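You operate a simulated robot arm through the tools that you are given. There is no shell and no other tool.

Carry out the task below with a simulated robot arm. There is one attempt and no reset: what you move stays moved.

TASK
Thread two discs on the green peg with the red spacer between them and the orange float on top.
Fine: take the discs from the red peg, the float from the bench.

It is judged by the outcome, as a careful person would: the job done as asked, and still so three seconds after it is handed in. It fails if anything else is knocked over, pushed out of place, dropped, spilled or broken.

THE ROBOT
A 7-joint arm with a two-finger parallel gripper, fixed in place. Base frame: the origin is at the foot of the arm, x ahead of it, y to its left, z up. Lengths are in m, angles in rad, forces in N, time in s.
Its first joint turns from -2.304 to 2.304 rad. Payload 3.91 kg.
The TCP is the grasp point between the finger pads, 0.03 m short of the fingertips. In the tool frame z runs along the fingers and y along their closing line. The gripper opens to 0.11 m. The fingers are 0.02 m wide and 0.01 m thick; the gripper's body (0.048 by 0.112 m) begins 0.055 m behind the TCP.
Orientation is told as [roll, pitch, yaw] about the base's x, y, z axes, in that order, counted from this pose: with the fingers straight down and closing along the base's y, the tool's x points along the base's -x, its y along +y and its z along -z.

THE INTERFACE
- The arm moves only by the tool apply_moves. Its argument "increments" is a list of rows, each an object of numbers (a shift or turn left out is 0, a gripper value left out holds the last): "x", "y", "z": the shift along the tool's x, y, z in units of 20 mm (1.0 is 20 mm); "ax", "ay", "az": the turn, a rotation vector about the tool's x, y, z in units of 4 degrees (1.0 is 4 degrees); "hand": the closure, from 0 (fully open) to 1 (shut). In form: [{"x": .., "y": .., "z": .., "ax": .., "ay": .., "az": .., "hand": ..}, ...]. A call has 1 to 20 rows; each row shifts and turns the commanded pose from where the row before left it, along the tool's axes as they then stand. A call with a number of a shift or a turn outside -1 to 1 is refused whole. Each row takes 0.2 s and may step no farther than 0.05 m and 0.15 rad from the row before; otherwise, or with a gripper value out of range, the whole call is refused. A pose out of reach is approached as far as the arm can. The call stops where the force on the tool passes 40 N (or 10 N more than at its start, if that is more) or the arm is blocked; 0.2 s more then pass. The fingers move at their own pace (about 0.108 m/s each) and stop on an object; they squeeze with about 22 N. The grip force told is the motor's: it shows also when the fingers shut on nothing. Time passes only in rows, and 0.2 s behind the last, so rows that do not move let the fingers close. It gives the time, the measured TCP pose, the force on the tool (base axes), the opening and the grip force at its end, in the units of the frame above (readings bear some noise), with the torque about the TCP (base axes, N m) and any sound that the robot's microphone picked up.
- Cameras (640 x 400 px; columns grow to the right, rows downward): "scene" is fixed at [0.0472, 0.501, 1.5506]; the picture's right is [0.42, -0.91, 0.00], its down [-0.73, -0.34, -0.59] and it looks along [0.53, 0.25, -0.81] (base axes); focal length 276 px, centre (320, 200). "wrist" rides on the gripper at [0.072, 0.017, -0.103] in the tool frame; the picture's right is [-0.23, 0.97, 0.00], its down [-0.76, -0.18, -0.62] and it looks along [-0.61, -0.14, 0.78] (tool axes); focal length 222 px, centre (320, 200). There is no depth. A picture from a camera that has moved, and an enlarged one, comes with that camera's place and axes in the base frame and with its lens.
- get_image(camera): a new picture of that camera. The clock stands still meanwhile.
- zoom(camera, box): a new picture of the part [left, top, right, bottom] of that camera's present view, enlarged. The clock stands still meanwhile.
- job_done(): hands the job in; it is judged then, once.

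Nothing tells you positions but the pictures and the camera data. Unless the task says otherwise, let go and move clear before handing in.

The tools are called after "Emit:" as name(argument=value, ...) on one line, values as JSON. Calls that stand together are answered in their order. apply_moves: Moves the arm, as the interface text tells. Its arguments: {"type":"object","properties":{"increments":{"type":"array"}},"required":["increments"]} The other tools are called the same way: get_image (camera) takes a picture; zoom (camera, box) takes an enlarged picture of a part of a camera's view; job_done () hands the job in.

At the start:

```text
time_s: 0.0
tool_pos: [0.3776, 0.5049, 1.2714]
ee_rot: [-0.001, -0.001, -0.001]
force: [-0.7, -0.6, -1.0]
wrist_torque: [0.02, 0.0, -0.04]
gripper_width: 0.1099
grip_force: 0.1
```

scene: 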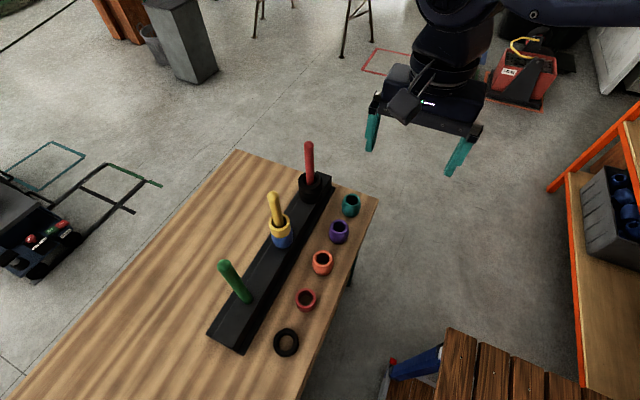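
wrist: 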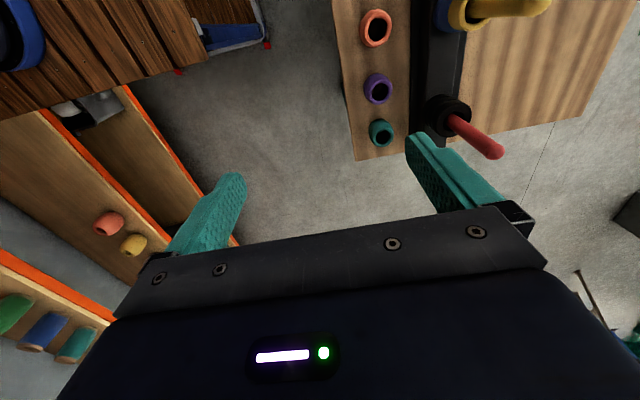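

I see a bench with a black rail carrying three pegs (red with black discs, yellow with yellow/blue rings, green empty) and a row of loose rings along one edge. I'll zoom in first to work out what's what.

Emit:
zoom(camera="scene", box=[260, 130, 400, 217])

Emit:
zoom(camera="scene", box=[200, 200, 360, 360])

Emit:
zoom(camera="wrist", box=[320, 0, 560, 170])

```text
4.57 times, centred on (330, 174) of scene
camera zoom: at [0.0472, 0.501, 1.5506], right [0.42, -0.91, 0.0], down [-0.73, -0.34, -0.59], along [0.53, 0.25, -0.81], focal length 1264 px, centre (274, 321)
```

zoom: 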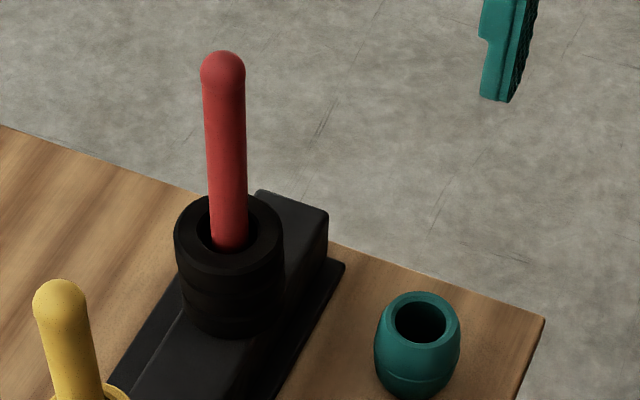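

```text
2.50 times, centred on (280, 280) of scene
camera zoom: at [0.0472, 0.501, 1.5506], right [0.42, -0.91, 0.0], down [-0.73, -0.34, -0.59], along [0.53, 0.25, -0.81], focal length 691 px, centre (420, 0)
```

zoom: 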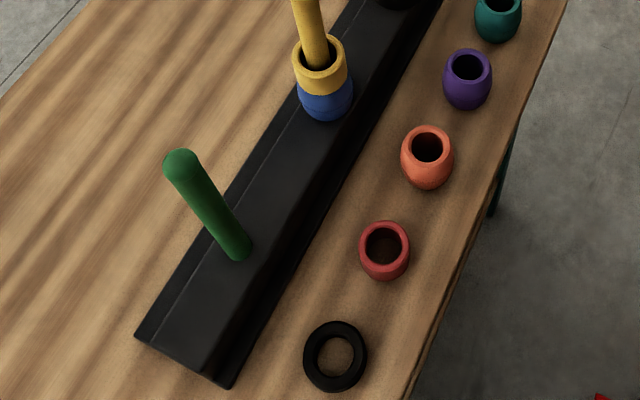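

```text
2.35 times, centred on (440, 85) of wrist
camera zoom: at [0.3054, 0.5203, 1.3759], right [0.23, 0.97, 0.0], down [0.76, -0.18, 0.62], along [0.61, -0.14, -0.78], focal length 523 px, centre (38, 471)
```

zoom: 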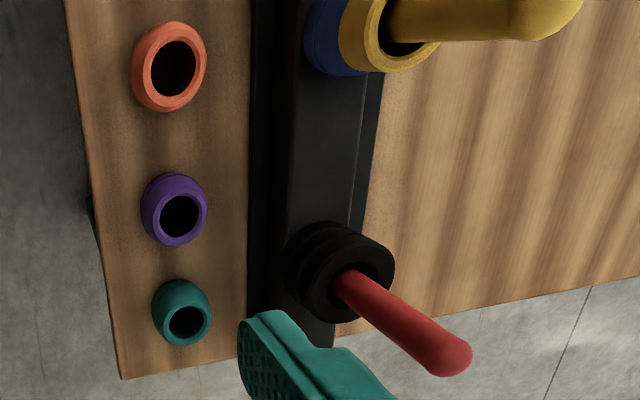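

The red peg (tip near x 0.53, y 0.755, z 1.05) holds a stack of black discs. The green peg is near x 0.16 and the bench parts sit in a row at y ≈ 0.62, with the pegs too tall for a straight-down grasp. I'll turn the tool to point outward (+y) with a downward tilt, so it can reach the discs beside the peg.

Emit:
apply_moves(increments=[{"az": 1, "z": -0.2}, {"az": 1}, {"az": 1}, {"az": 1}, {"az": 1}, {"az": 1}, {"az": 1}, {"az": 1}, {"az": 1}, {"az": 1}, {"az": 1}, {"az": 1}])

Emit:
zoom(camera="scene", box=[280, 160, 344, 200])

Emit:
zoom(camera="scene", box=[200, 240, 296, 300])

Emit:
zoom(camera="scene", box=[260, 280, 356, 340])

Emit:
zoom(camera="scene", box=[230, 180, 342, 250])

```text
time_s: 2.6
tool_pos: [0.3765, 0.5051, 1.2744]
ee_rot: [0.001, 0.002, -0.842]
force: [-0.4, -0.3, -0.1]
wrist_torque: [-0.02, 0.0, -0.04]
gripper_width: 0.1101
grip_force: 0.0
```

```text
10.00 times, centred on (312, 180) of scene
camera zoom: at [0.0472, 0.501, 1.5506], right [0.42, -0.91, 0.0], down [-0.73, -0.34, -0.59], along [0.53, 0.25, -0.81], focal length 2764 px, centre (400, 400)
```

zoom: 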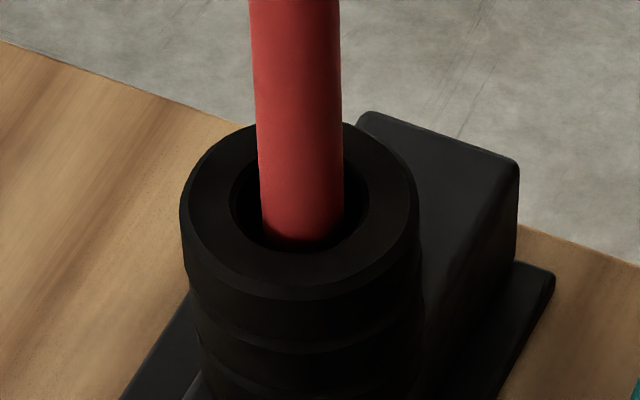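

```text
6.67 times, centred on (248, 270) of scene
camera zoom: at [0.0472, 0.501, 1.5506], right [0.42, -0.91, 0.0], down [-0.73, -0.34, -0.59], along [0.53, 0.25, -0.81], focal length 1842 px, centre (800, -267)
```

zoom: 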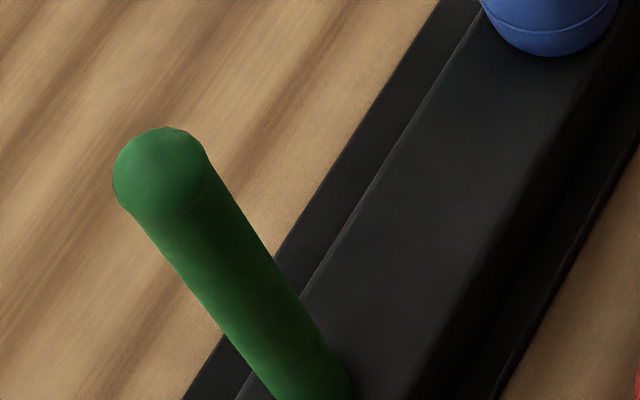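

```text
6.67 times, centred on (308, 310) of scene
camera zoom: at [0.0472, 0.501, 1.5506], right [0.42, -0.91, 0.0], down [-0.73, -0.34, -0.59], along [0.53, 0.25, -0.81], focal length 1842 px, centre (400, -533)
```

zoom: 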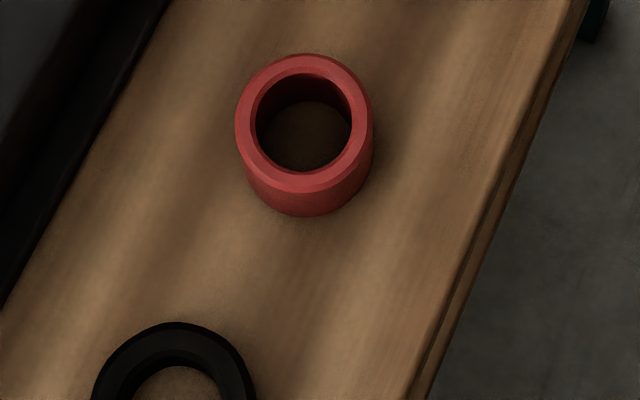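

```text
5.71 times, centred on (286, 215) of scene
camera zoom: at [0.0472, 0.501, 1.5506], right [0.42, -0.91, 0.0], down [-0.73, -0.34, -0.59], along [0.53, 0.25, -0.81], focal length 1579 px, centre (514, 114)
```

zoom: 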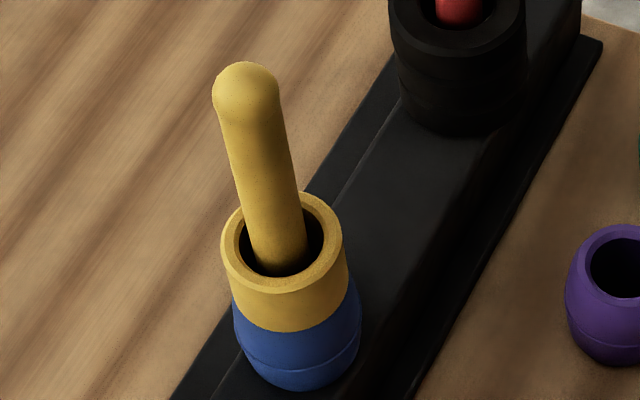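

The red spacer is a plain cylinder, the orange float is a barrel, and the red peg's discs are black stacked rings. I'll finish the yaw and start tilting the tool upward.

Emit:
apply_moves(increments=[{"az": 1}, {"az": 1}, {"az": 1}, {"az": 1}, {"az": 1}, {"az": 1}, {"az": 1}, {"az": 1}, {"az": 1}, {"az": 1}, {"az": 0.5}])

Emit:
apply_moves(increments=[{"ay": 1}, {"ay": 1}, {"ay": 1}, {"ay": 1}, {"ay": 1}, {"ay": 1}, {"ay": 1}, {"ay": 1}])

Emit:
get_image(camera="wrist")

Emit:
get_image(camera="scene")

```text
time_s: 5.0
tool_pos: [0.3755, 0.5028, 1.2754]
ee_rot: [-0.001, 0.001, -1.572]
force: [0.0, 0.7, -0.5]
wrist_torque: [0.03, -0.02, 0.01]
gripper_width: 0.1104
grip_force: 0.1
```

```text
time_s: 6.8
tool_pos: [0.3773, 0.5041, 1.2758]
ee_rot: [0.0, 0.561, -1.57]
force: [0.1, -0.1, -0.3]
wrist_torque: [0.01, 0.0, -0.04]
gripper_width: 0.1101
grip_force: 0.1
```

```text
taken
camera wrist: at [0.3949, 0.5098, 1.4024], right [0.97, -0.19, -0.12], down [-0.18, -0.98, 0.12], along [-0.14, -0.1, -0.98], focal length 222 px, centre (320, 200)
```

wrist: 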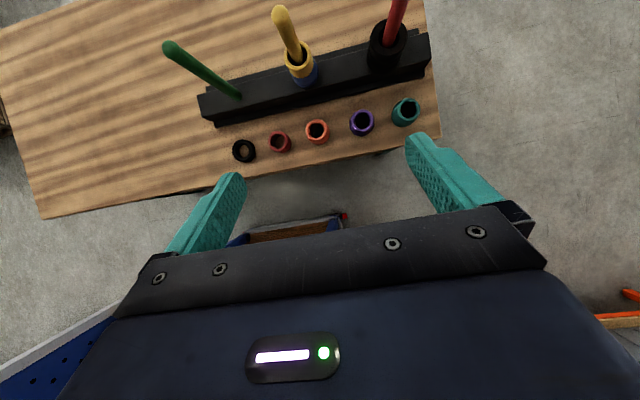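

```text
taken
```

scene: 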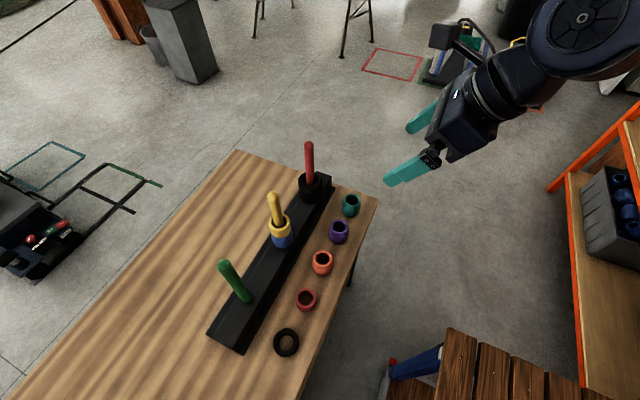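

The whole row is in view: green, yellow and red pegs, with the loose disc, red spacer, orange, purple and teal parts in front. I'll tilt to about 60° and move closer to measure.

Emit:
apply_moves(increments=[{"ay": 1}, {"ay": 1}, {"ay": 1}, {"ay": 1}, {"ay": 1}, {"ay": 1}, {"ay": 1}, {"z": 0.929, "x": -0.676, "y": -0.142}, {"z": 0.929, "x": -0.676, "y": -0.142}, {"z": 0.929, "x": -0.676, "y": -0.142}, {"z": 0.929, "x": -0.676, "y": -0.142}, {"z": 0.929, "x": -0.676, "y": -0.142}, {"z": 0.929, "x": -0.676, "y": -0.142}])

Emit:
get_image(camera="wrist")

Emit:
get_image(camera="scene")

```text
time_s: 9.6
tool_pos: [0.36, 0.5606, 1.15]
ee_rot: [0.002, 1.048, -1.568]
force: [-0.3, -0.6, -0.3]
wrist_torque: [0.01, -0.03, -0.02]
gripper_width: 0.1099
grip_force: 0.0
```

```text
taken
camera wrist: at [0.3771, 0.5068, 1.2649], right [0.97, -0.11, -0.2], down [-0.18, -0.92, -0.35], along [-0.14, 0.37, -0.92], focal length 222 px, centre (320, 200)
```

wrist: 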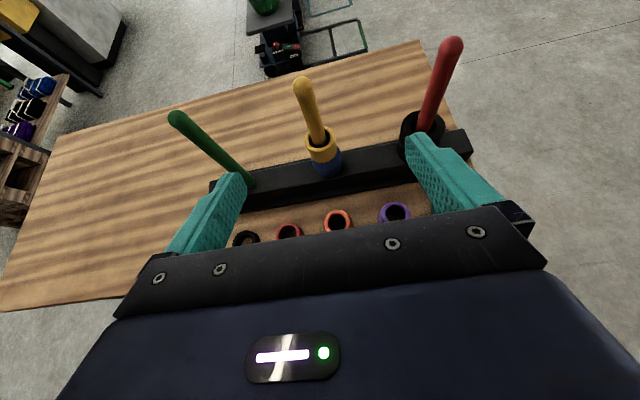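

```text
taken
```

scene: 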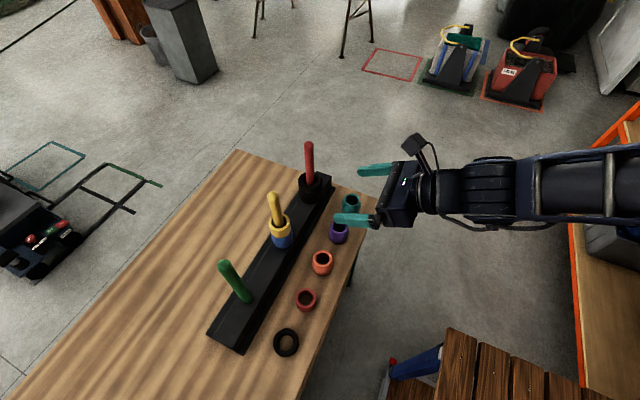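

The arm took the pose cleanly. I'll zoom the wrist view around each peg to triangulate against the fixed camera.

Emit:
zoom(camera="wrist", box=[160, 100, 288, 180])

Emit:
zoom(camera="wrist", box=[384, 30, 480, 150])

Emit:
zoom(camera="wrist", box=[280, 70, 376, 130])

Emit:
zoom(camera="scene", box=[280, 135, 344, 175])

Emit:
zoom(camera="scene", box=[204, 250, 284, 310])

```text
5.00 times, centred on (224, 140) of wrist
camera zoom: at [0.3771, 0.5068, 1.2649], right [0.97, -0.11, -0.2], down [-0.18, -0.92, -0.35], along [-0.14, 0.37, -0.92], focal length 1111 px, centre (800, 500)
```

zoom: 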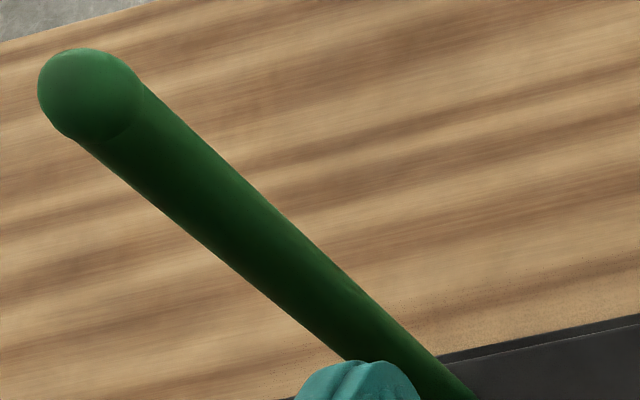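

```text
3.33 times, centred on (432, 90) of wrist
camera zoom: at [0.3771, 0.5068, 1.2649], right [0.97, -0.11, -0.2], down [-0.18, -0.92, -0.35], along [-0.14, 0.37, -0.92], focal length 740 px, centre (-53, 567)
```

zoom: 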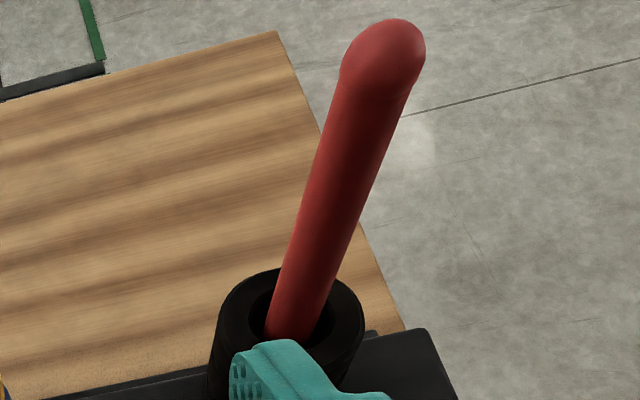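

```text
6.67 times, centred on (328, 100) of wrist
camera zoom: at [0.3771, 0.5068, 1.2649], right [0.97, -0.11, -0.2], down [-0.18, -0.92, -0.35], along [-0.14, 0.37, -0.92], focal length 1481 px, centre (267, 867)
```

zoom: 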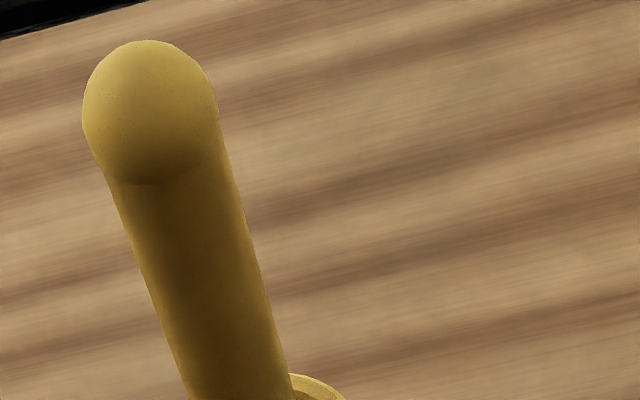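

```text
10.00 times, centred on (312, 155) of scene
camera zoom: at [0.0472, 0.501, 1.5506], right [0.42, -0.91, 0.0], down [-0.73, -0.34, -0.59], along [0.53, 0.25, -0.81], focal length 2764 px, centre (400, 650)
```

zoom: 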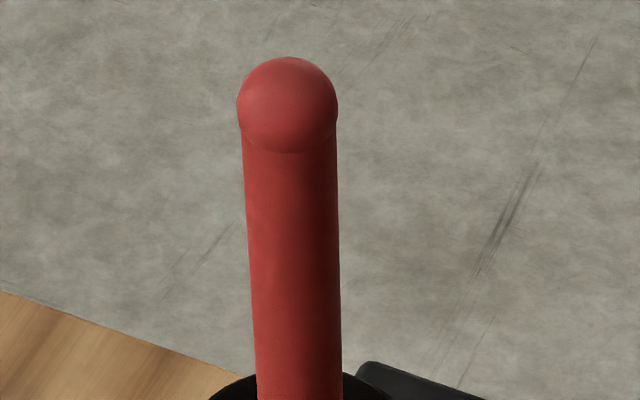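

```text
6.67 times, centred on (244, 280) of scene
camera zoom: at [0.0472, 0.501, 1.5506], right [0.42, -0.91, 0.0], down [-0.73, -0.34, -0.59], along [0.53, 0.25, -0.81], focal length 1842 px, centre (827, -333)
```

zoom: 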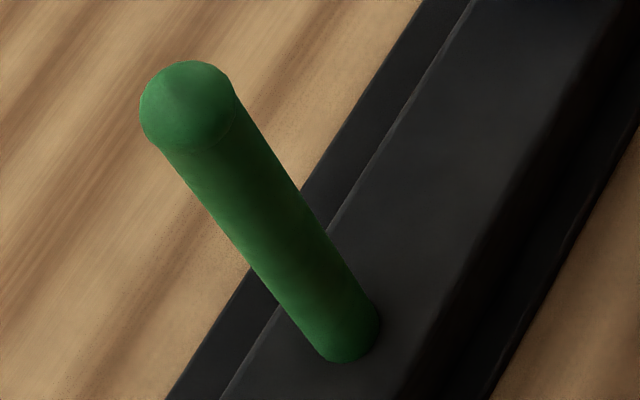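

The pegs are at about x 0.158 (green), 0.341 (yellow) and 0.525 (red), all at y ≈ 0.753, with tips near z 1.065 and the rail top near 0.82. I'll bring the wrist camera close to the red peg to measure the discs.

Emit:
apply_moves(increments=[{"z": 0.758, "x": -0.653, "y": 0.917}, {"z": 0.758, "x": -0.653, "y": 0.917}, {"z": 0.758, "x": -0.653, "y": 0.917}, {"z": 0.758, "x": -0.653, "y": 0.917}, {"z": 0.758, "x": -0.653, "y": 0.917}, {"z": 0.758, "x": -0.653, "y": 0.917}, {"z": 0.758, "x": -0.653, "y": 0.917}, {"z": 0.758, "x": -0.653, "y": 0.917}, {"z": 0.758, "x": -0.653, "y": 0.917}])

Emit:
get_image(camera="wrist")

Emit:
zoom(camera="wrist", box=[248, 60, 408, 160])

Emit:
get_image(camera="scene")

```text
time_s: 11.6
tool_pos: [0.5245, 0.6205, 0.9808]
ee_rot: [0.002, 1.047, -1.572]
force: [0.1, 0.5, 0.3]
wrist_torque: [-0.01, -0.01, -0.02]
gripper_width: 0.1103
grip_force: 0.0
```

```text
taken
camera wrist: at [0.5422, 0.5662, 1.0959], right [0.97, -0.11, -0.2], down [-0.18, -0.92, -0.35], along [-0.14, 0.37, -0.92], focal length 222 px, centre (320, 200)
```

wrist: 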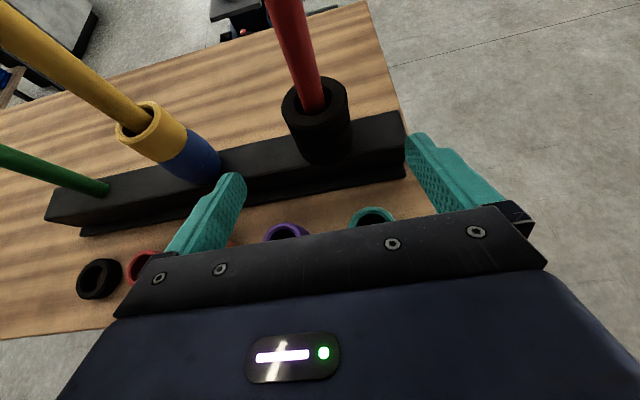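

```text
4.00 times, centred on (328, 110) of wrist
camera zoom: at [0.5422, 0.5662, 1.0959], right [0.97, -0.11, -0.2], down [-0.18, -0.92, -0.35], along [-0.14, 0.37, -0.92], focal length 888 px, centre (288, 560)
```

zoom: 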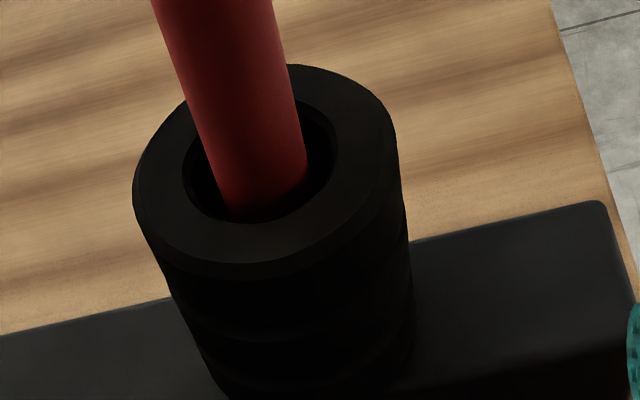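

```text
taken
```

scene: 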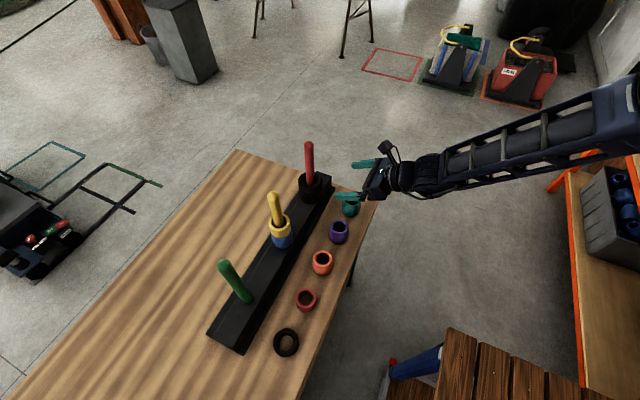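

The stack's top is near z 0.908 and the discs are about 72 mm across with 42 mm holes. I'll zoom on the stack's side to count the discs and find the edges of the top one.

Emit:
zoom(camera="scene", box=[292, 172, 332, 207])

Emit:
zoom(camera="wrist", box=[275, 90, 365, 170])

Emit:
zoom(camera="wrist", box=[60, 230, 160, 310])

```text
11.43 times, centred on (312, 190) of scene
camera zoom: at [0.0472, 0.501, 1.5506], right [0.42, -0.91, 0.0], down [-0.73, -0.34, -0.59], along [0.53, 0.25, -0.81], focal length 3159 px, centre (411, 320)
```

zoom: 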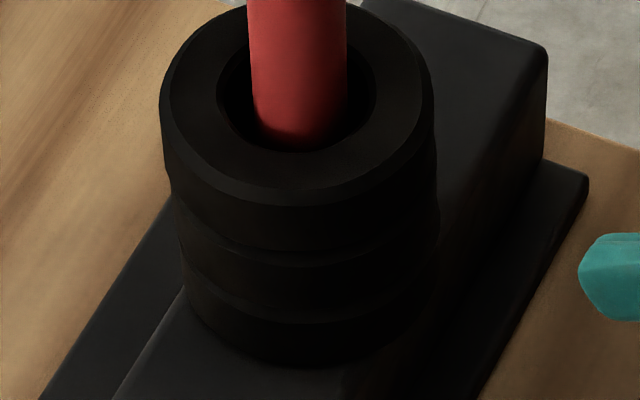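

```text
5.00 times, centred on (320, 130) of wrist
camera zoom: at [0.5422, 0.5662, 1.0959], right [0.97, -0.11, -0.2], down [-0.18, -0.92, -0.35], along [-0.14, 0.37, -0.92], focal length 1111 px, centre (320, 550)
```

zoom: 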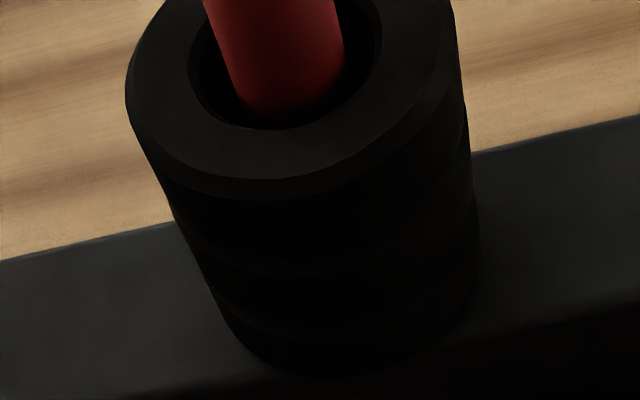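

```text
5.00 times, centred on (110, 270) of wrist
camera zoom: at [0.5422, 0.5662, 1.0959], right [0.97, -0.11, -0.2], down [-0.18, -0.92, -0.35], along [-0.14, 0.37, -0.92], focal length 1111 px, centre (1370, -150)
```

zoom: 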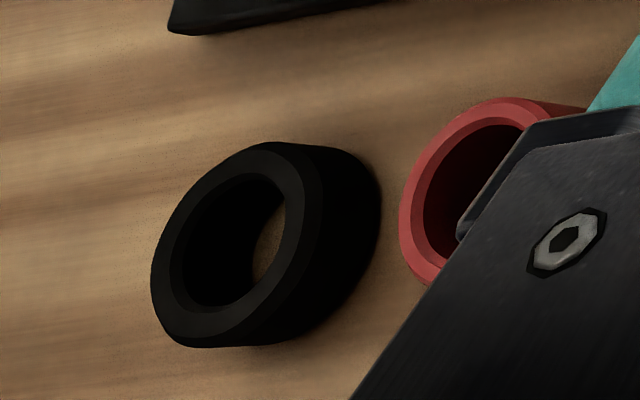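

Three discs, each about 25 mm thick, sit on the red peg. Before approaching I'll look at the gripper and camera bracket to check they'll clear the peg.

Emit:
zoom(camera="scene", box=[330, 130, 450, 210])

```text
5.00 times, centred on (390, 170) of scene
camera zoom: at [0.0472, 0.501, 1.5506], right [0.42, -0.91, 0.0], down [-0.73, -0.34, -0.59], along [0.53, 0.25, -0.81], focal length 1382 px, centre (-30, 350)
```

zoom: 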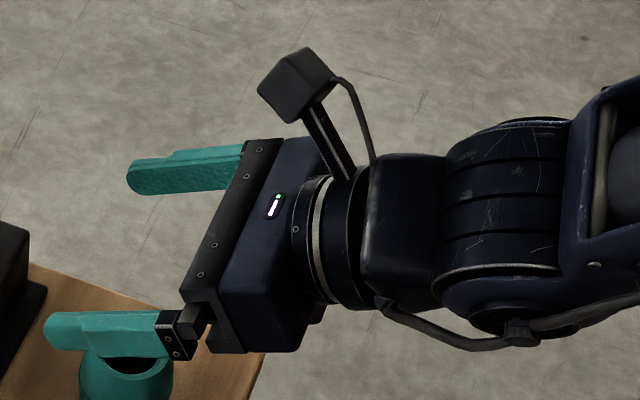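

The camera box is small and will clear the peg. I'll flatten the tilt by 5° and move to a pre-grasp point just in front of the top disc.

Emit:
apply_moves(increments=[{"ay": 1}, {"ay": 0.25}, {"z": 0.749, "x": -0.423, "y": -0.01}, {"z": 0.749, "x": -0.423, "y": -0.01}, {"z": 0.749, "x": -0.423, "y": -0.01}, {"z": 0.749, "x": -0.423, "y": -0.01}, {"z": 0.749, "x": -0.423, "y": -0.01}])

Emit:
get_image(camera="wrist")

Emit:
zoom(camera="scene", box=[280, 140, 392, 210])

Emit:
zoom(camera="wrist", box=[180, 60, 500, 260])

```text
time_s: 13.2
tool_pos: [0.5236, 0.6701, 0.9097]
ee_rot: [0.0, 1.133, -1.569]
force: [0.6, -0.5, 0.7]
wrist_torque: [-0.01, -0.01, 0.03]
gripper_width: 0.1103
grip_force: 0.0
```

```text
taken
camera wrist: at [0.5408, 0.6064, 1.0203], right [0.97, -0.1, -0.21], down [-0.18, -0.89, -0.43], along [-0.14, 0.45, -0.88], focal length 222 px, centre (320, 200)
```

wrist: 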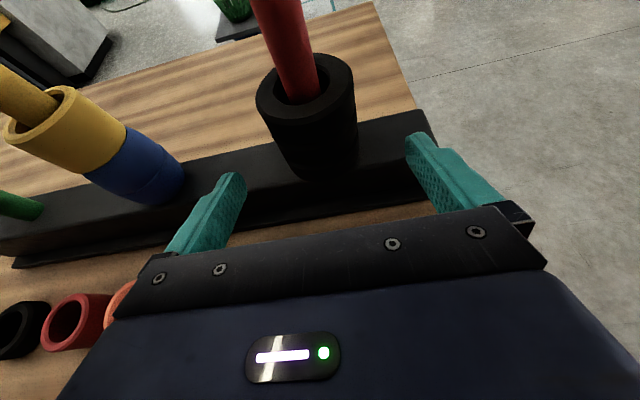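

```text
5.71 times, centred on (336, 175) of scene
camera zoom: at [0.0472, 0.501, 1.5506], right [0.42, -0.91, 0.0], down [-0.73, -0.34, -0.59], along [0.53, 0.25, -0.81], focal length 1579 px, centre (229, 343)
```

zoom: 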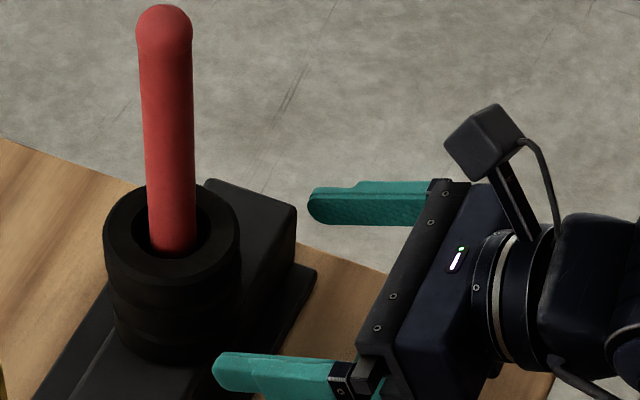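

```text
2.00 times, centred on (340, 160) of wrist
camera zoom: at [0.5408, 0.6064, 1.0203], right [0.97, -0.1, -0.21], down [-0.18, -0.89, -0.43], along [-0.14, 0.45, -0.88], focal length 444 px, centre (280, 280)
```

zoom: 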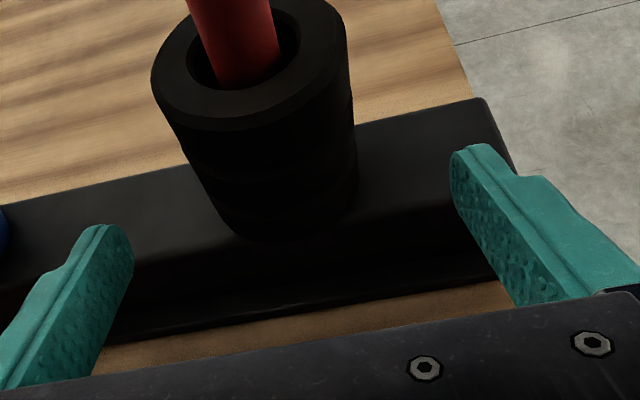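

I'll zoom in on the stack's top ring to fix the height of the top disc before sliding in.

Emit:
zoom(camera="wrist", box=[240, 40, 376, 125])

Emit:
zoom(camera="wrist", box=[250, 100, 378, 190])

```text
4.71 times, centred on (308, 82) of wrist
camera zoom: at [0.5408, 0.6064, 1.0203], right [0.97, -0.1, -0.21], down [-0.18, -0.89, -0.43], along [-0.14, 0.45, -0.88], focal length 1045 px, centre (376, 753)
```

zoom: 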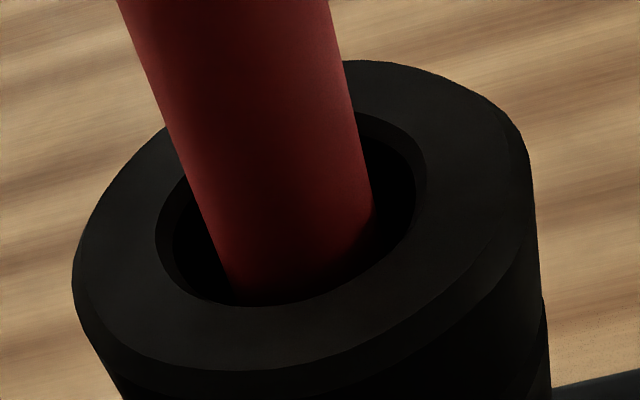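

```text
4.44 times, centred on (314, 145) of wrist
camera zoom: at [0.5408, 0.6064, 1.0203], right [0.97, -0.1, -0.21], down [-0.18, -0.89, -0.43], along [-0.14, 0.45, -0.88], focal length 987 px, centre (347, 444)
```

zoom: 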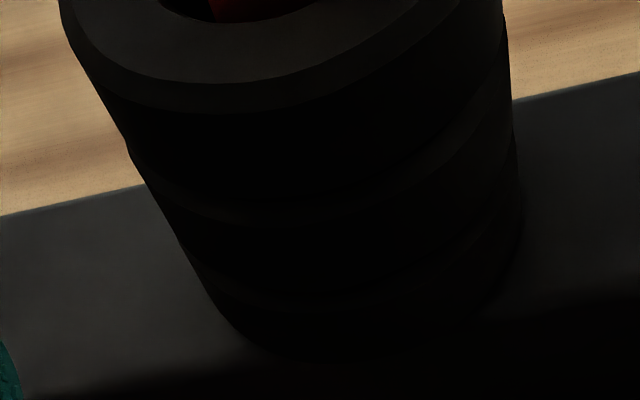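

The top of the stack comes out at z ≈ 0.915, with the red peg at about (0.522, 0.749). I'll slide the open fingers in either side of the top disc, then check the view before closing.

Emit:
apply_moves(increments=[{"z": 0.748, "x": 0.353, "y": -0.02}, {"z": 0.748, "x": 0.353, "y": -0.02}, {"z": 0.748, "x": 0.353, "y": -0.02}, {"z": 0.748, "x": 0.353, "y": -0.02}])

Emit:
zoom(camera="scene", box=[280, 140, 360, 210])

Emit:
get_image(camera="wrist")

Emit:
zoom(camera="wrist", box=[220, 100, 440, 240])

```text
time_s: 14.2
tool_pos: [0.5232, 0.7348, 0.9106]
ee_rot: [-0.001, 1.135, -1.57]
force: [0.0, -0.3, 0.1]
wrist_torque: [-0.02, 0.0, 0.0]
gripper_width: 0.11
grip_force: 0.1
```

```text
5.71 times, centred on (320, 175) of scene
camera zoom: at [0.0472, 0.501, 1.5506], right [0.42, -0.91, 0.0], down [-0.73, -0.34, -0.59], along [0.53, 0.25, -0.81], focal length 1579 px, centre (320, 343)
```

zoom: 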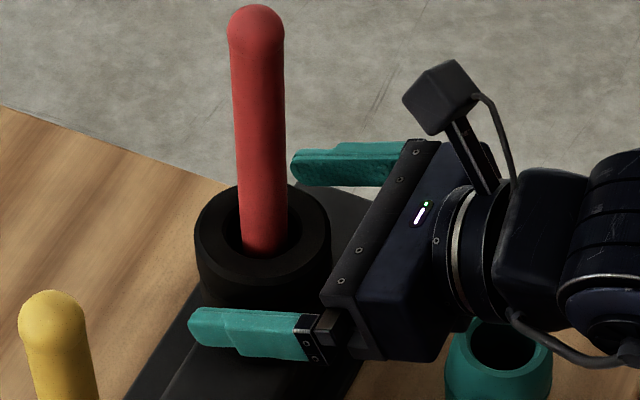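

```text
taken
camera wrist: at [0.5409, 0.6717, 1.021], right [0.97, -0.1, -0.21], down [-0.18, -0.89, -0.43], along [-0.14, 0.45, -0.88], focal length 222 px, centre (320, 200)
```

wrist: 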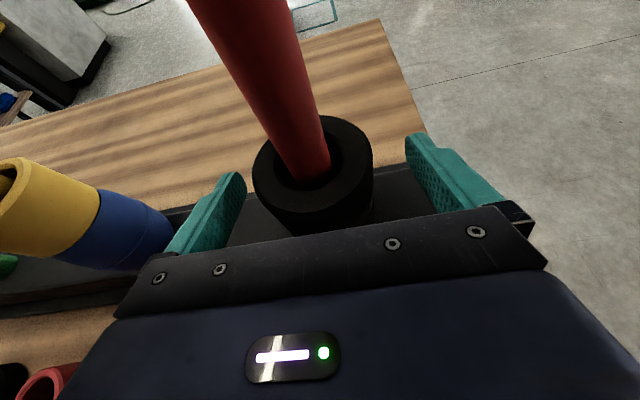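

```text
2.86 times, centred on (330, 170) of wrist
camera zoom: at [0.5409, 0.6717, 1.021], right [0.97, -0.1, -0.21], down [-0.18, -0.89, -0.43], along [-0.14, 0.45, -0.88], focal length 635 px, centre (291, 286)
```

zoom: 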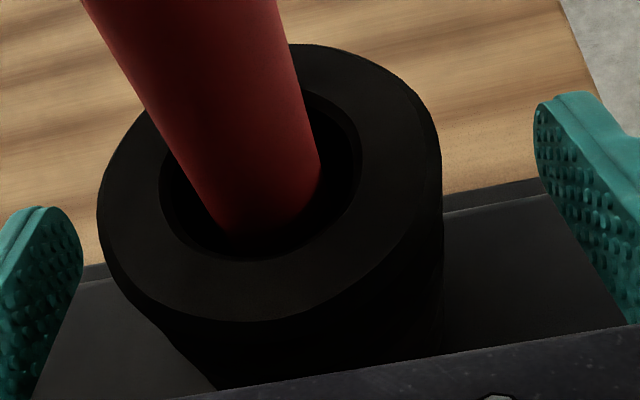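

The fingers straddle the top disc well, and the disc sits centred between them. I'll raise 3 mm so the pads touch only the top disc, then close.

Emit:
apply_moves(increments=[{"x": 0.136, "z": -0.063, "y": -0.05}, {"hand": 0.2}, {"hand": 1}, {"hand": 1}, {"hand": 1}])

Emit:
zoom(camera="scene", box=[280, 140, 360, 210])

Emit:
zoom(camera="wrist", box=[220, 100, 440, 240])

```text
time_s: 15.4
tool_pos: [0.5215, 0.7354, 0.9123]
ee_rot: [0.0, 1.135, -1.571]
force: [-3.9, 1.0, 3.3]
wrist_torque: [0.09, 0.0, 0.09]
gripper_width: 0.0706
grip_force: 22.0
```

```text
5.71 times, centred on (320, 175) of scene
camera zoom: at [0.0472, 0.501, 1.5506], right [0.42, -0.91, 0.0], down [-0.73, -0.34, -0.59], along [0.53, 0.25, -0.81], focal length 1579 px, centre (320, 343)
```

zoom: 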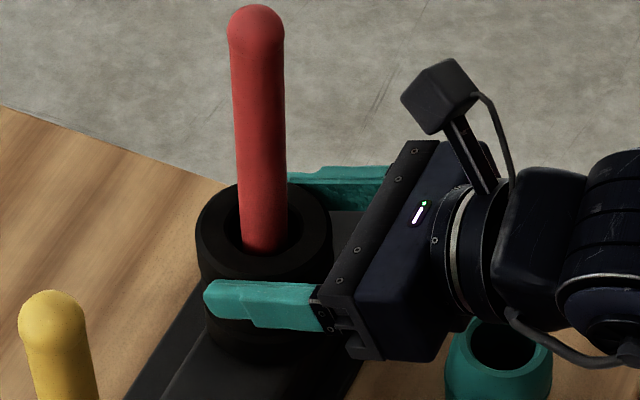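

```text
2.86 times, centred on (330, 170) of wrist
camera zoom: at [0.5391, 0.6719, 1.0232], right [0.97, -0.1, -0.21], down [-0.18, -0.89, -0.43], along [-0.14, 0.45, -0.88], focal length 635 px, centre (291, 286)
```

zoom: 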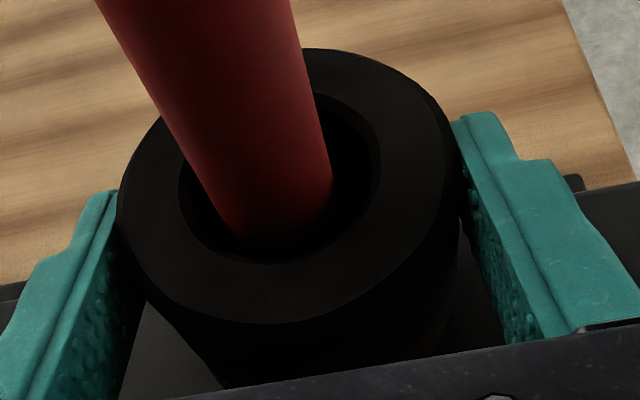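

The disc is held at 70.6 mm opening. I'll lift a short way and check that only the top disc comes up.

Emit:
apply_moves(increments=[{"x": 0.227, "z": -0.106, "hand": 1}, {"x": 0.453, "z": -0.211}, {"x": 0.453, "z": -0.211}, {"x": 0.453, "z": -0.211}])

Emit:
zoom(camera="scene", box=[280, 140, 360, 210])

Emit:
zoom(camera="wrist", box=[220, 100, 440, 240])

```text
time_s: 16.4
tool_pos: [0.5218, 0.7343, 0.946]
ee_rot: [-0.002, 1.135, -1.573]
force: [0.2, -0.3, -0.9]
wrist_torque: [-0.01, 0.03, 0.02]
gripper_width: 0.0706
grip_force: 22.0
```

```text
5.71 times, centred on (320, 175) of scene
camera zoom: at [0.0472, 0.501, 1.5506], right [0.42, -0.91, 0.0], down [-0.73, -0.34, -0.59], along [0.53, 0.25, -0.81], focal length 1579 px, centre (320, 343)
```

zoom: 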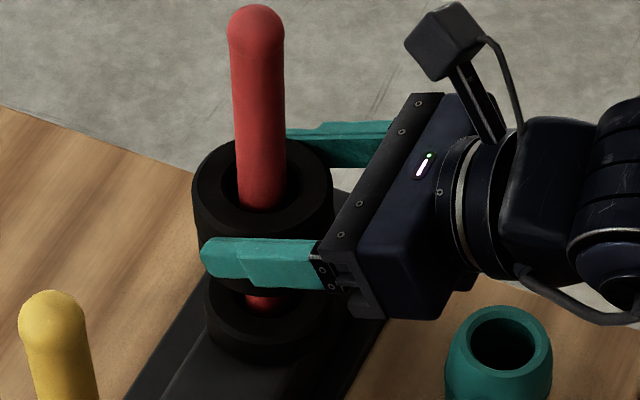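

```text
2.86 times, centred on (330, 170) of wrist
camera zoom: at [0.5391, 0.6716, 1.0572], right [0.97, -0.1, -0.21], down [-0.18, -0.89, -0.43], along [-0.14, 0.45, -0.88], focal length 635 px, centre (291, 286)
```

zoom: 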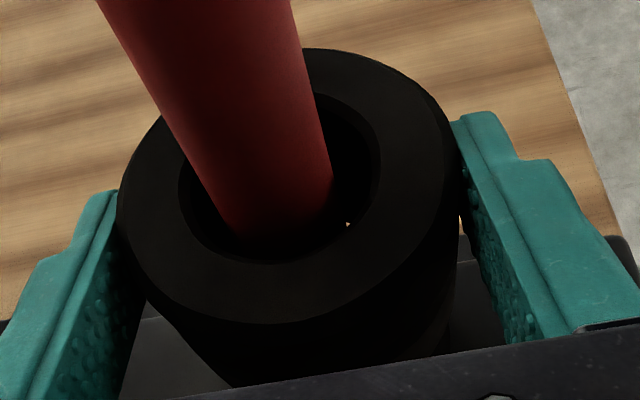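

A disc has lifted clear with the peg visible below it. I'll zoom to confirm exactly one was taken and two remain.

Emit:
zoom(camera="scene", box=[296, 160, 336, 210])

```text
8.00 times, centred on (316, 185) of scene
camera zoom: at [0.0472, 0.501, 1.5506], right [0.42, -0.91, 0.0], down [-0.73, -0.34, -0.59], along [0.53, 0.25, -0.81], focal length 2211 px, centre (352, 320)
```

zoom: 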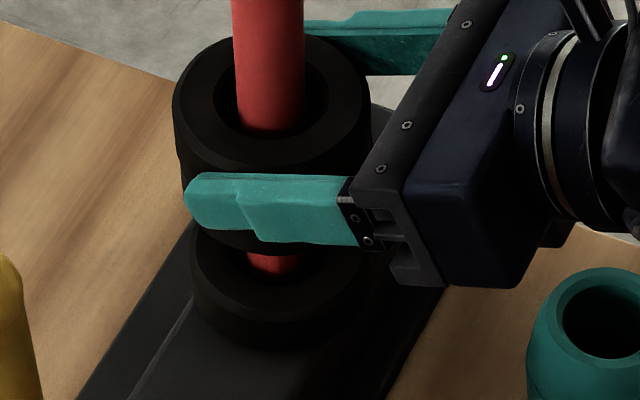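

The lifted piece looks thicker than one disc, so I may have two. I'll zoom closer on its side before going further.

Emit:
zoom(camera="scene", box=[304, 176, 328, 206])

Emit:
zoom(camera="wrist", box=[250, 150, 400, 240])

Emit:
zoom(camera="scene", box=[296, 164, 320, 194])

```text
13.33 times, centred on (316, 191) of scene
camera zoom: at [0.0472, 0.501, 1.5506], right [0.42, -0.91, 0.0], down [-0.73, -0.34, -0.59], along [0.53, 0.25, -0.81], focal length 3685 px, centre (373, 320)
```

zoom: 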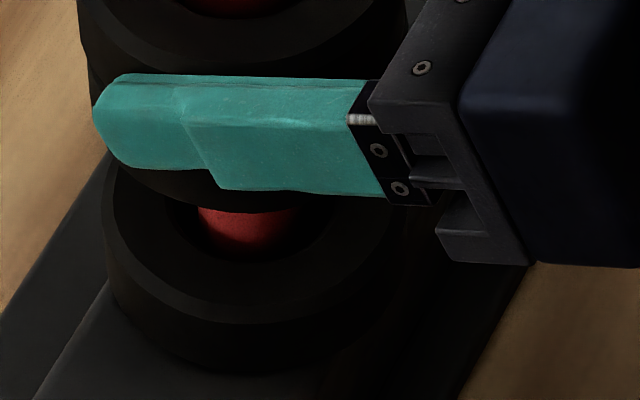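

```text
4.27 times, centred on (325, 195) of wrist
camera zoom: at [0.5391, 0.6716, 1.0572], right [0.97, -0.1, -0.21], down [-0.18, -0.89, -0.43], along [-0.14, 0.45, -0.88], focal length 948 px, centre (299, 221)
```

zoom: 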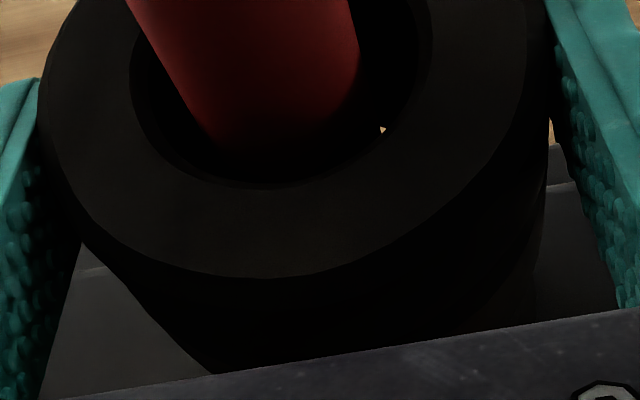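

```text
13.33 times, centred on (308, 179) of scene
camera zoom: at [0.0472, 0.501, 1.5506], right [0.42, -0.91, 0.0], down [-0.73, -0.34, -0.59], along [0.53, 0.25, -0.81], focal length 3685 px, centre (480, 480)
```

zoom: 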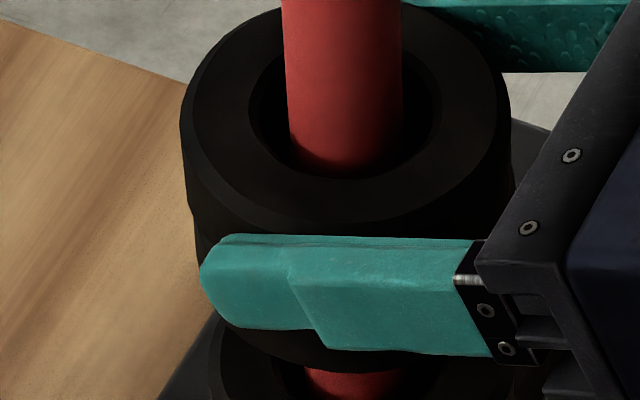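

It looks like two discs came up: there's a seam above the finger and only one disc is left on the peg. I'll set them straight back down, open, and regrip higher on the top disc only.

Emit:
apply_moves(increments=[{"x": -0.453, "z": 0.211}, {"x": -0.453, "z": 0.211}, {"x": -0.4, "z": 0.187}, {"x": -0.15, "z": 0.07}, {"x": -0.1, "z": 0.047}])

Emit:
zoom(camera="scene", box=[296, 164, 336, 209])

```text
time_s: 17.6
tool_pos: [0.5212, 0.7354, 0.9144]
ee_rot: [0.0, 1.133, -1.571]
force: [-1.1, -0.3, -1.9]
wrist_torque: [-0.01, 0.02, 0.02]
gripper_width: 0.0708
grip_force: 21.8
```

```text
8.89 times, centred on (316, 186) of scene
camera zoom: at [0.0472, 0.501, 1.5506], right [0.42, -0.91, 0.0], down [-0.73, -0.34, -0.59], along [0.53, 0.25, -0.81], focal length 2457 px, centre (356, 320)
```

zoom: 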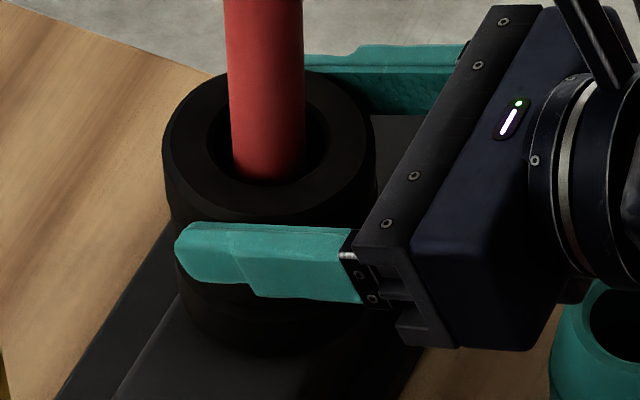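

The discs are back within a millimetre of their seat. I'll lower the last bit, open partway, rise 8 mm and look again.

Emit:
apply_moves(increments=[{"x": -0.03, "z": 0.014}, {"hand": 0.25}, {"hand": 0.2}, {"x": 0.363, "z": -0.169}, {"hand": 0.2}])

Emit:
zoom(camera="scene", box=[296, 164, 336, 209])

Emit:
zoom(camera="wrist", box=[220, 100, 440, 240])

```text
time_s: 18.8
tool_pos: [0.5222, 0.7345, 0.921]
ee_rot: [0.0, 1.135, -1.573]
force: [-0.1, -0.4, -0.1]
wrist_torque: [-0.04, 0.01, 0.0]
gripper_width: 0.0879
grip_force: 0.1
```

```text
8.89 times, centred on (316, 186) of scene
camera zoom: at [0.0472, 0.501, 1.5506], right [0.42, -0.91, 0.0], down [-0.73, -0.34, -0.59], along [0.53, 0.25, -0.81], focal length 2457 px, centre (356, 320)
```

zoom: 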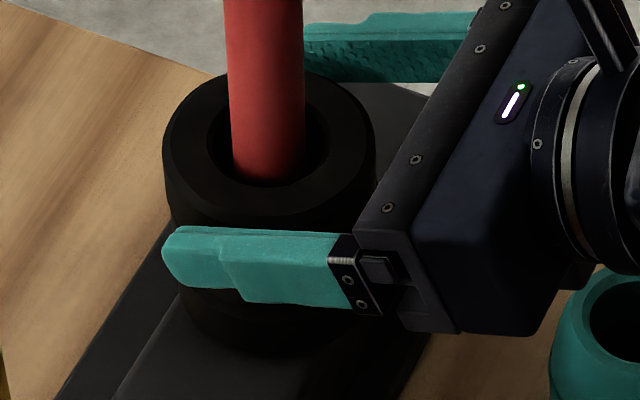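

```text
2.86 times, centred on (330, 170) of wrist
camera zoom: at [0.5389, 0.6713, 1.0313], right [0.97, -0.1, -0.21], down [-0.18, -0.89, -0.43], along [-0.14, 0.45, -0.88], focal length 635 px, centre (291, 286)
```

zoom: 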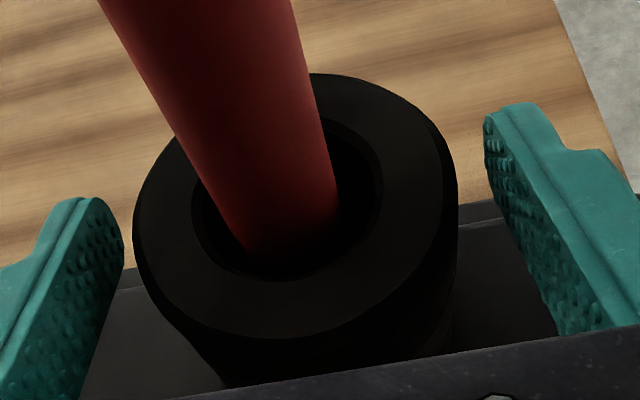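

The top disc's rim sits about level with the TCP now, so the pads should bear only on its upper half. I'll close and lift slightly to test.

Emit:
apply_moves(increments=[{"hand": 0.3}, {"hand": 1}, {"hand": 1}, {"hand": 1}, {"x": 0.227, "z": -0.106}, {"x": 0.453, "z": -0.211}, {"x": 0.453, "z": -0.211}, {"x": 0.453, "z": -0.211}])

Emit:
zoom(camera="scene", box=[296, 164, 336, 209])

Emit:
zoom(camera="wrist", box=[220, 100, 440, 240])

```text
time_s: 20.6
tool_pos: [0.5205, 0.7356, 0.956]
ee_rot: [-0.001, 1.133, -1.573]
force: [0.4, -0.2, -0.6]
wrist_torque: [-0.02, 0.02, -0.02]
gripper_width: 0.0706
grip_force: 22.0
```

```text
8.89 times, centred on (316, 186) of scene
camera zoom: at [0.0472, 0.501, 1.5506], right [0.42, -0.91, 0.0], down [-0.73, -0.34, -0.59], along [0.53, 0.25, -0.81], focal length 2457 px, centre (356, 320)
```

zoom: 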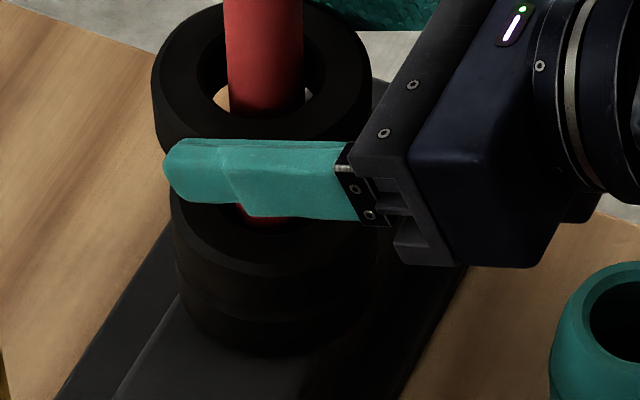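

```text
2.86 times, centred on (330, 170) of wrist
camera zoom: at [0.5382, 0.6726, 1.0662], right [0.97, -0.1, -0.21], down [-0.18, -0.89, -0.43], along [-0.14, 0.45, -0.88], focal length 635 px, centre (291, 286)
```

zoom: 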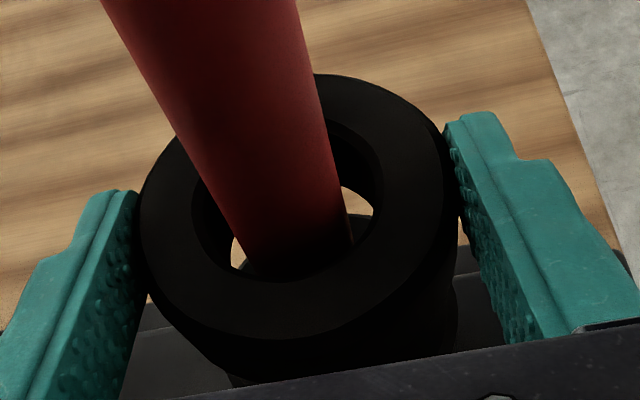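

Now exactly one disc is held and two remain on the red peg. I'll lift it straight up until it clears the peg tip.

Emit:
apply_moves(increments=[{"x": 0.834, "z": -0.389}, {"x": 0.834, "z": -0.389}, {"x": 0.834, "z": -0.389}, {"x": 0.834, "z": -0.389}, {"x": 0.834, "z": -0.389}, {"x": 0.834, "z": -0.389}, {"x": 0.834, "z": -0.389}, {"x": 0.834, "z": -0.389}, {"x": 0.834, "z": -0.389}, {"x": 0.834, "z": -0.389}])

Emit:
get_image(camera="wrist")

Emit:
get_image(camera="scene")

Emit:
zoom(camera="scene", box=[280, 100, 376, 200])

```text
time_s: 22.8
tool_pos: [0.5205, 0.7361, 1.1406]
ee_rot: [-0.001, 1.133, -1.57]
force: [-0.2, 0.4, 0.1]
wrist_torque: [0.0, 0.0, 0.02]
gripper_width: 0.0705
grip_force: 21.8
```

```text
taken
camera wrist: at [0.5384, 0.672, 1.2501], right [0.97, -0.1, -0.21], down [-0.18, -0.89, -0.43], along [-0.14, 0.45, -0.88], focal length 222 px, centre (320, 200)
```

wrist: 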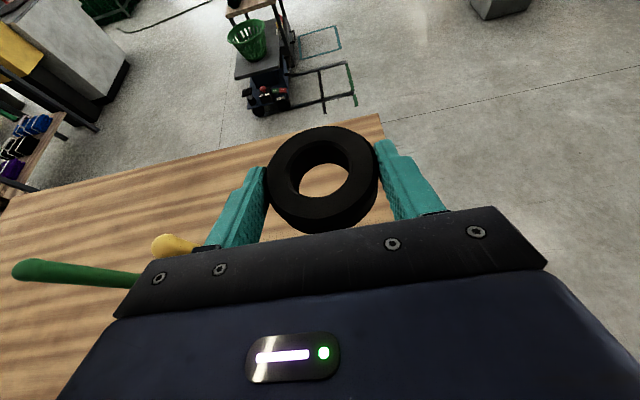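

```text
taken
```

scene: 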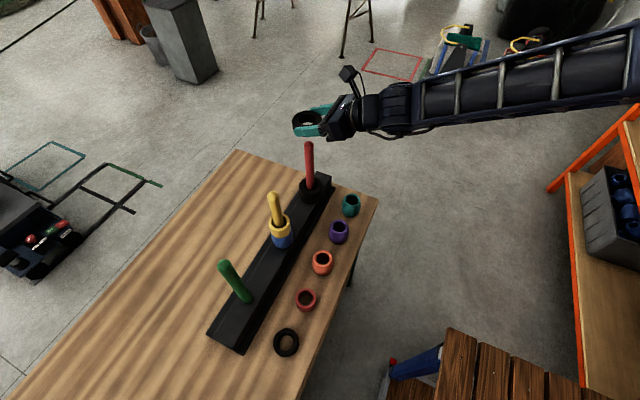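

```text
4.00 times, centred on (328, 150) of scene
camera zoom: at [0.0472, 0.501, 1.5506], right [0.42, -0.91, 0.0], down [-0.73, -0.34, -0.59], along [0.53, 0.25, -0.81], focal length 1106 px, centre (288, 400)
```

zoom: 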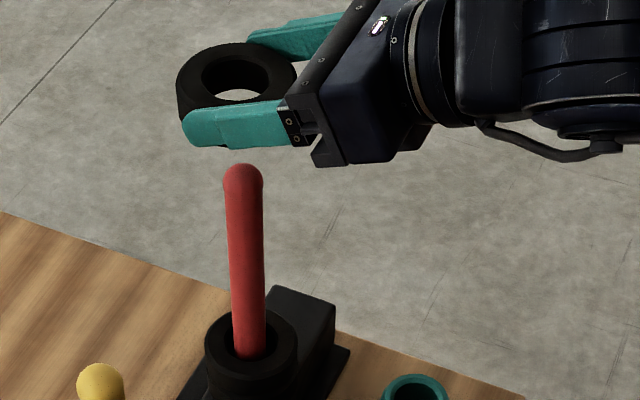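

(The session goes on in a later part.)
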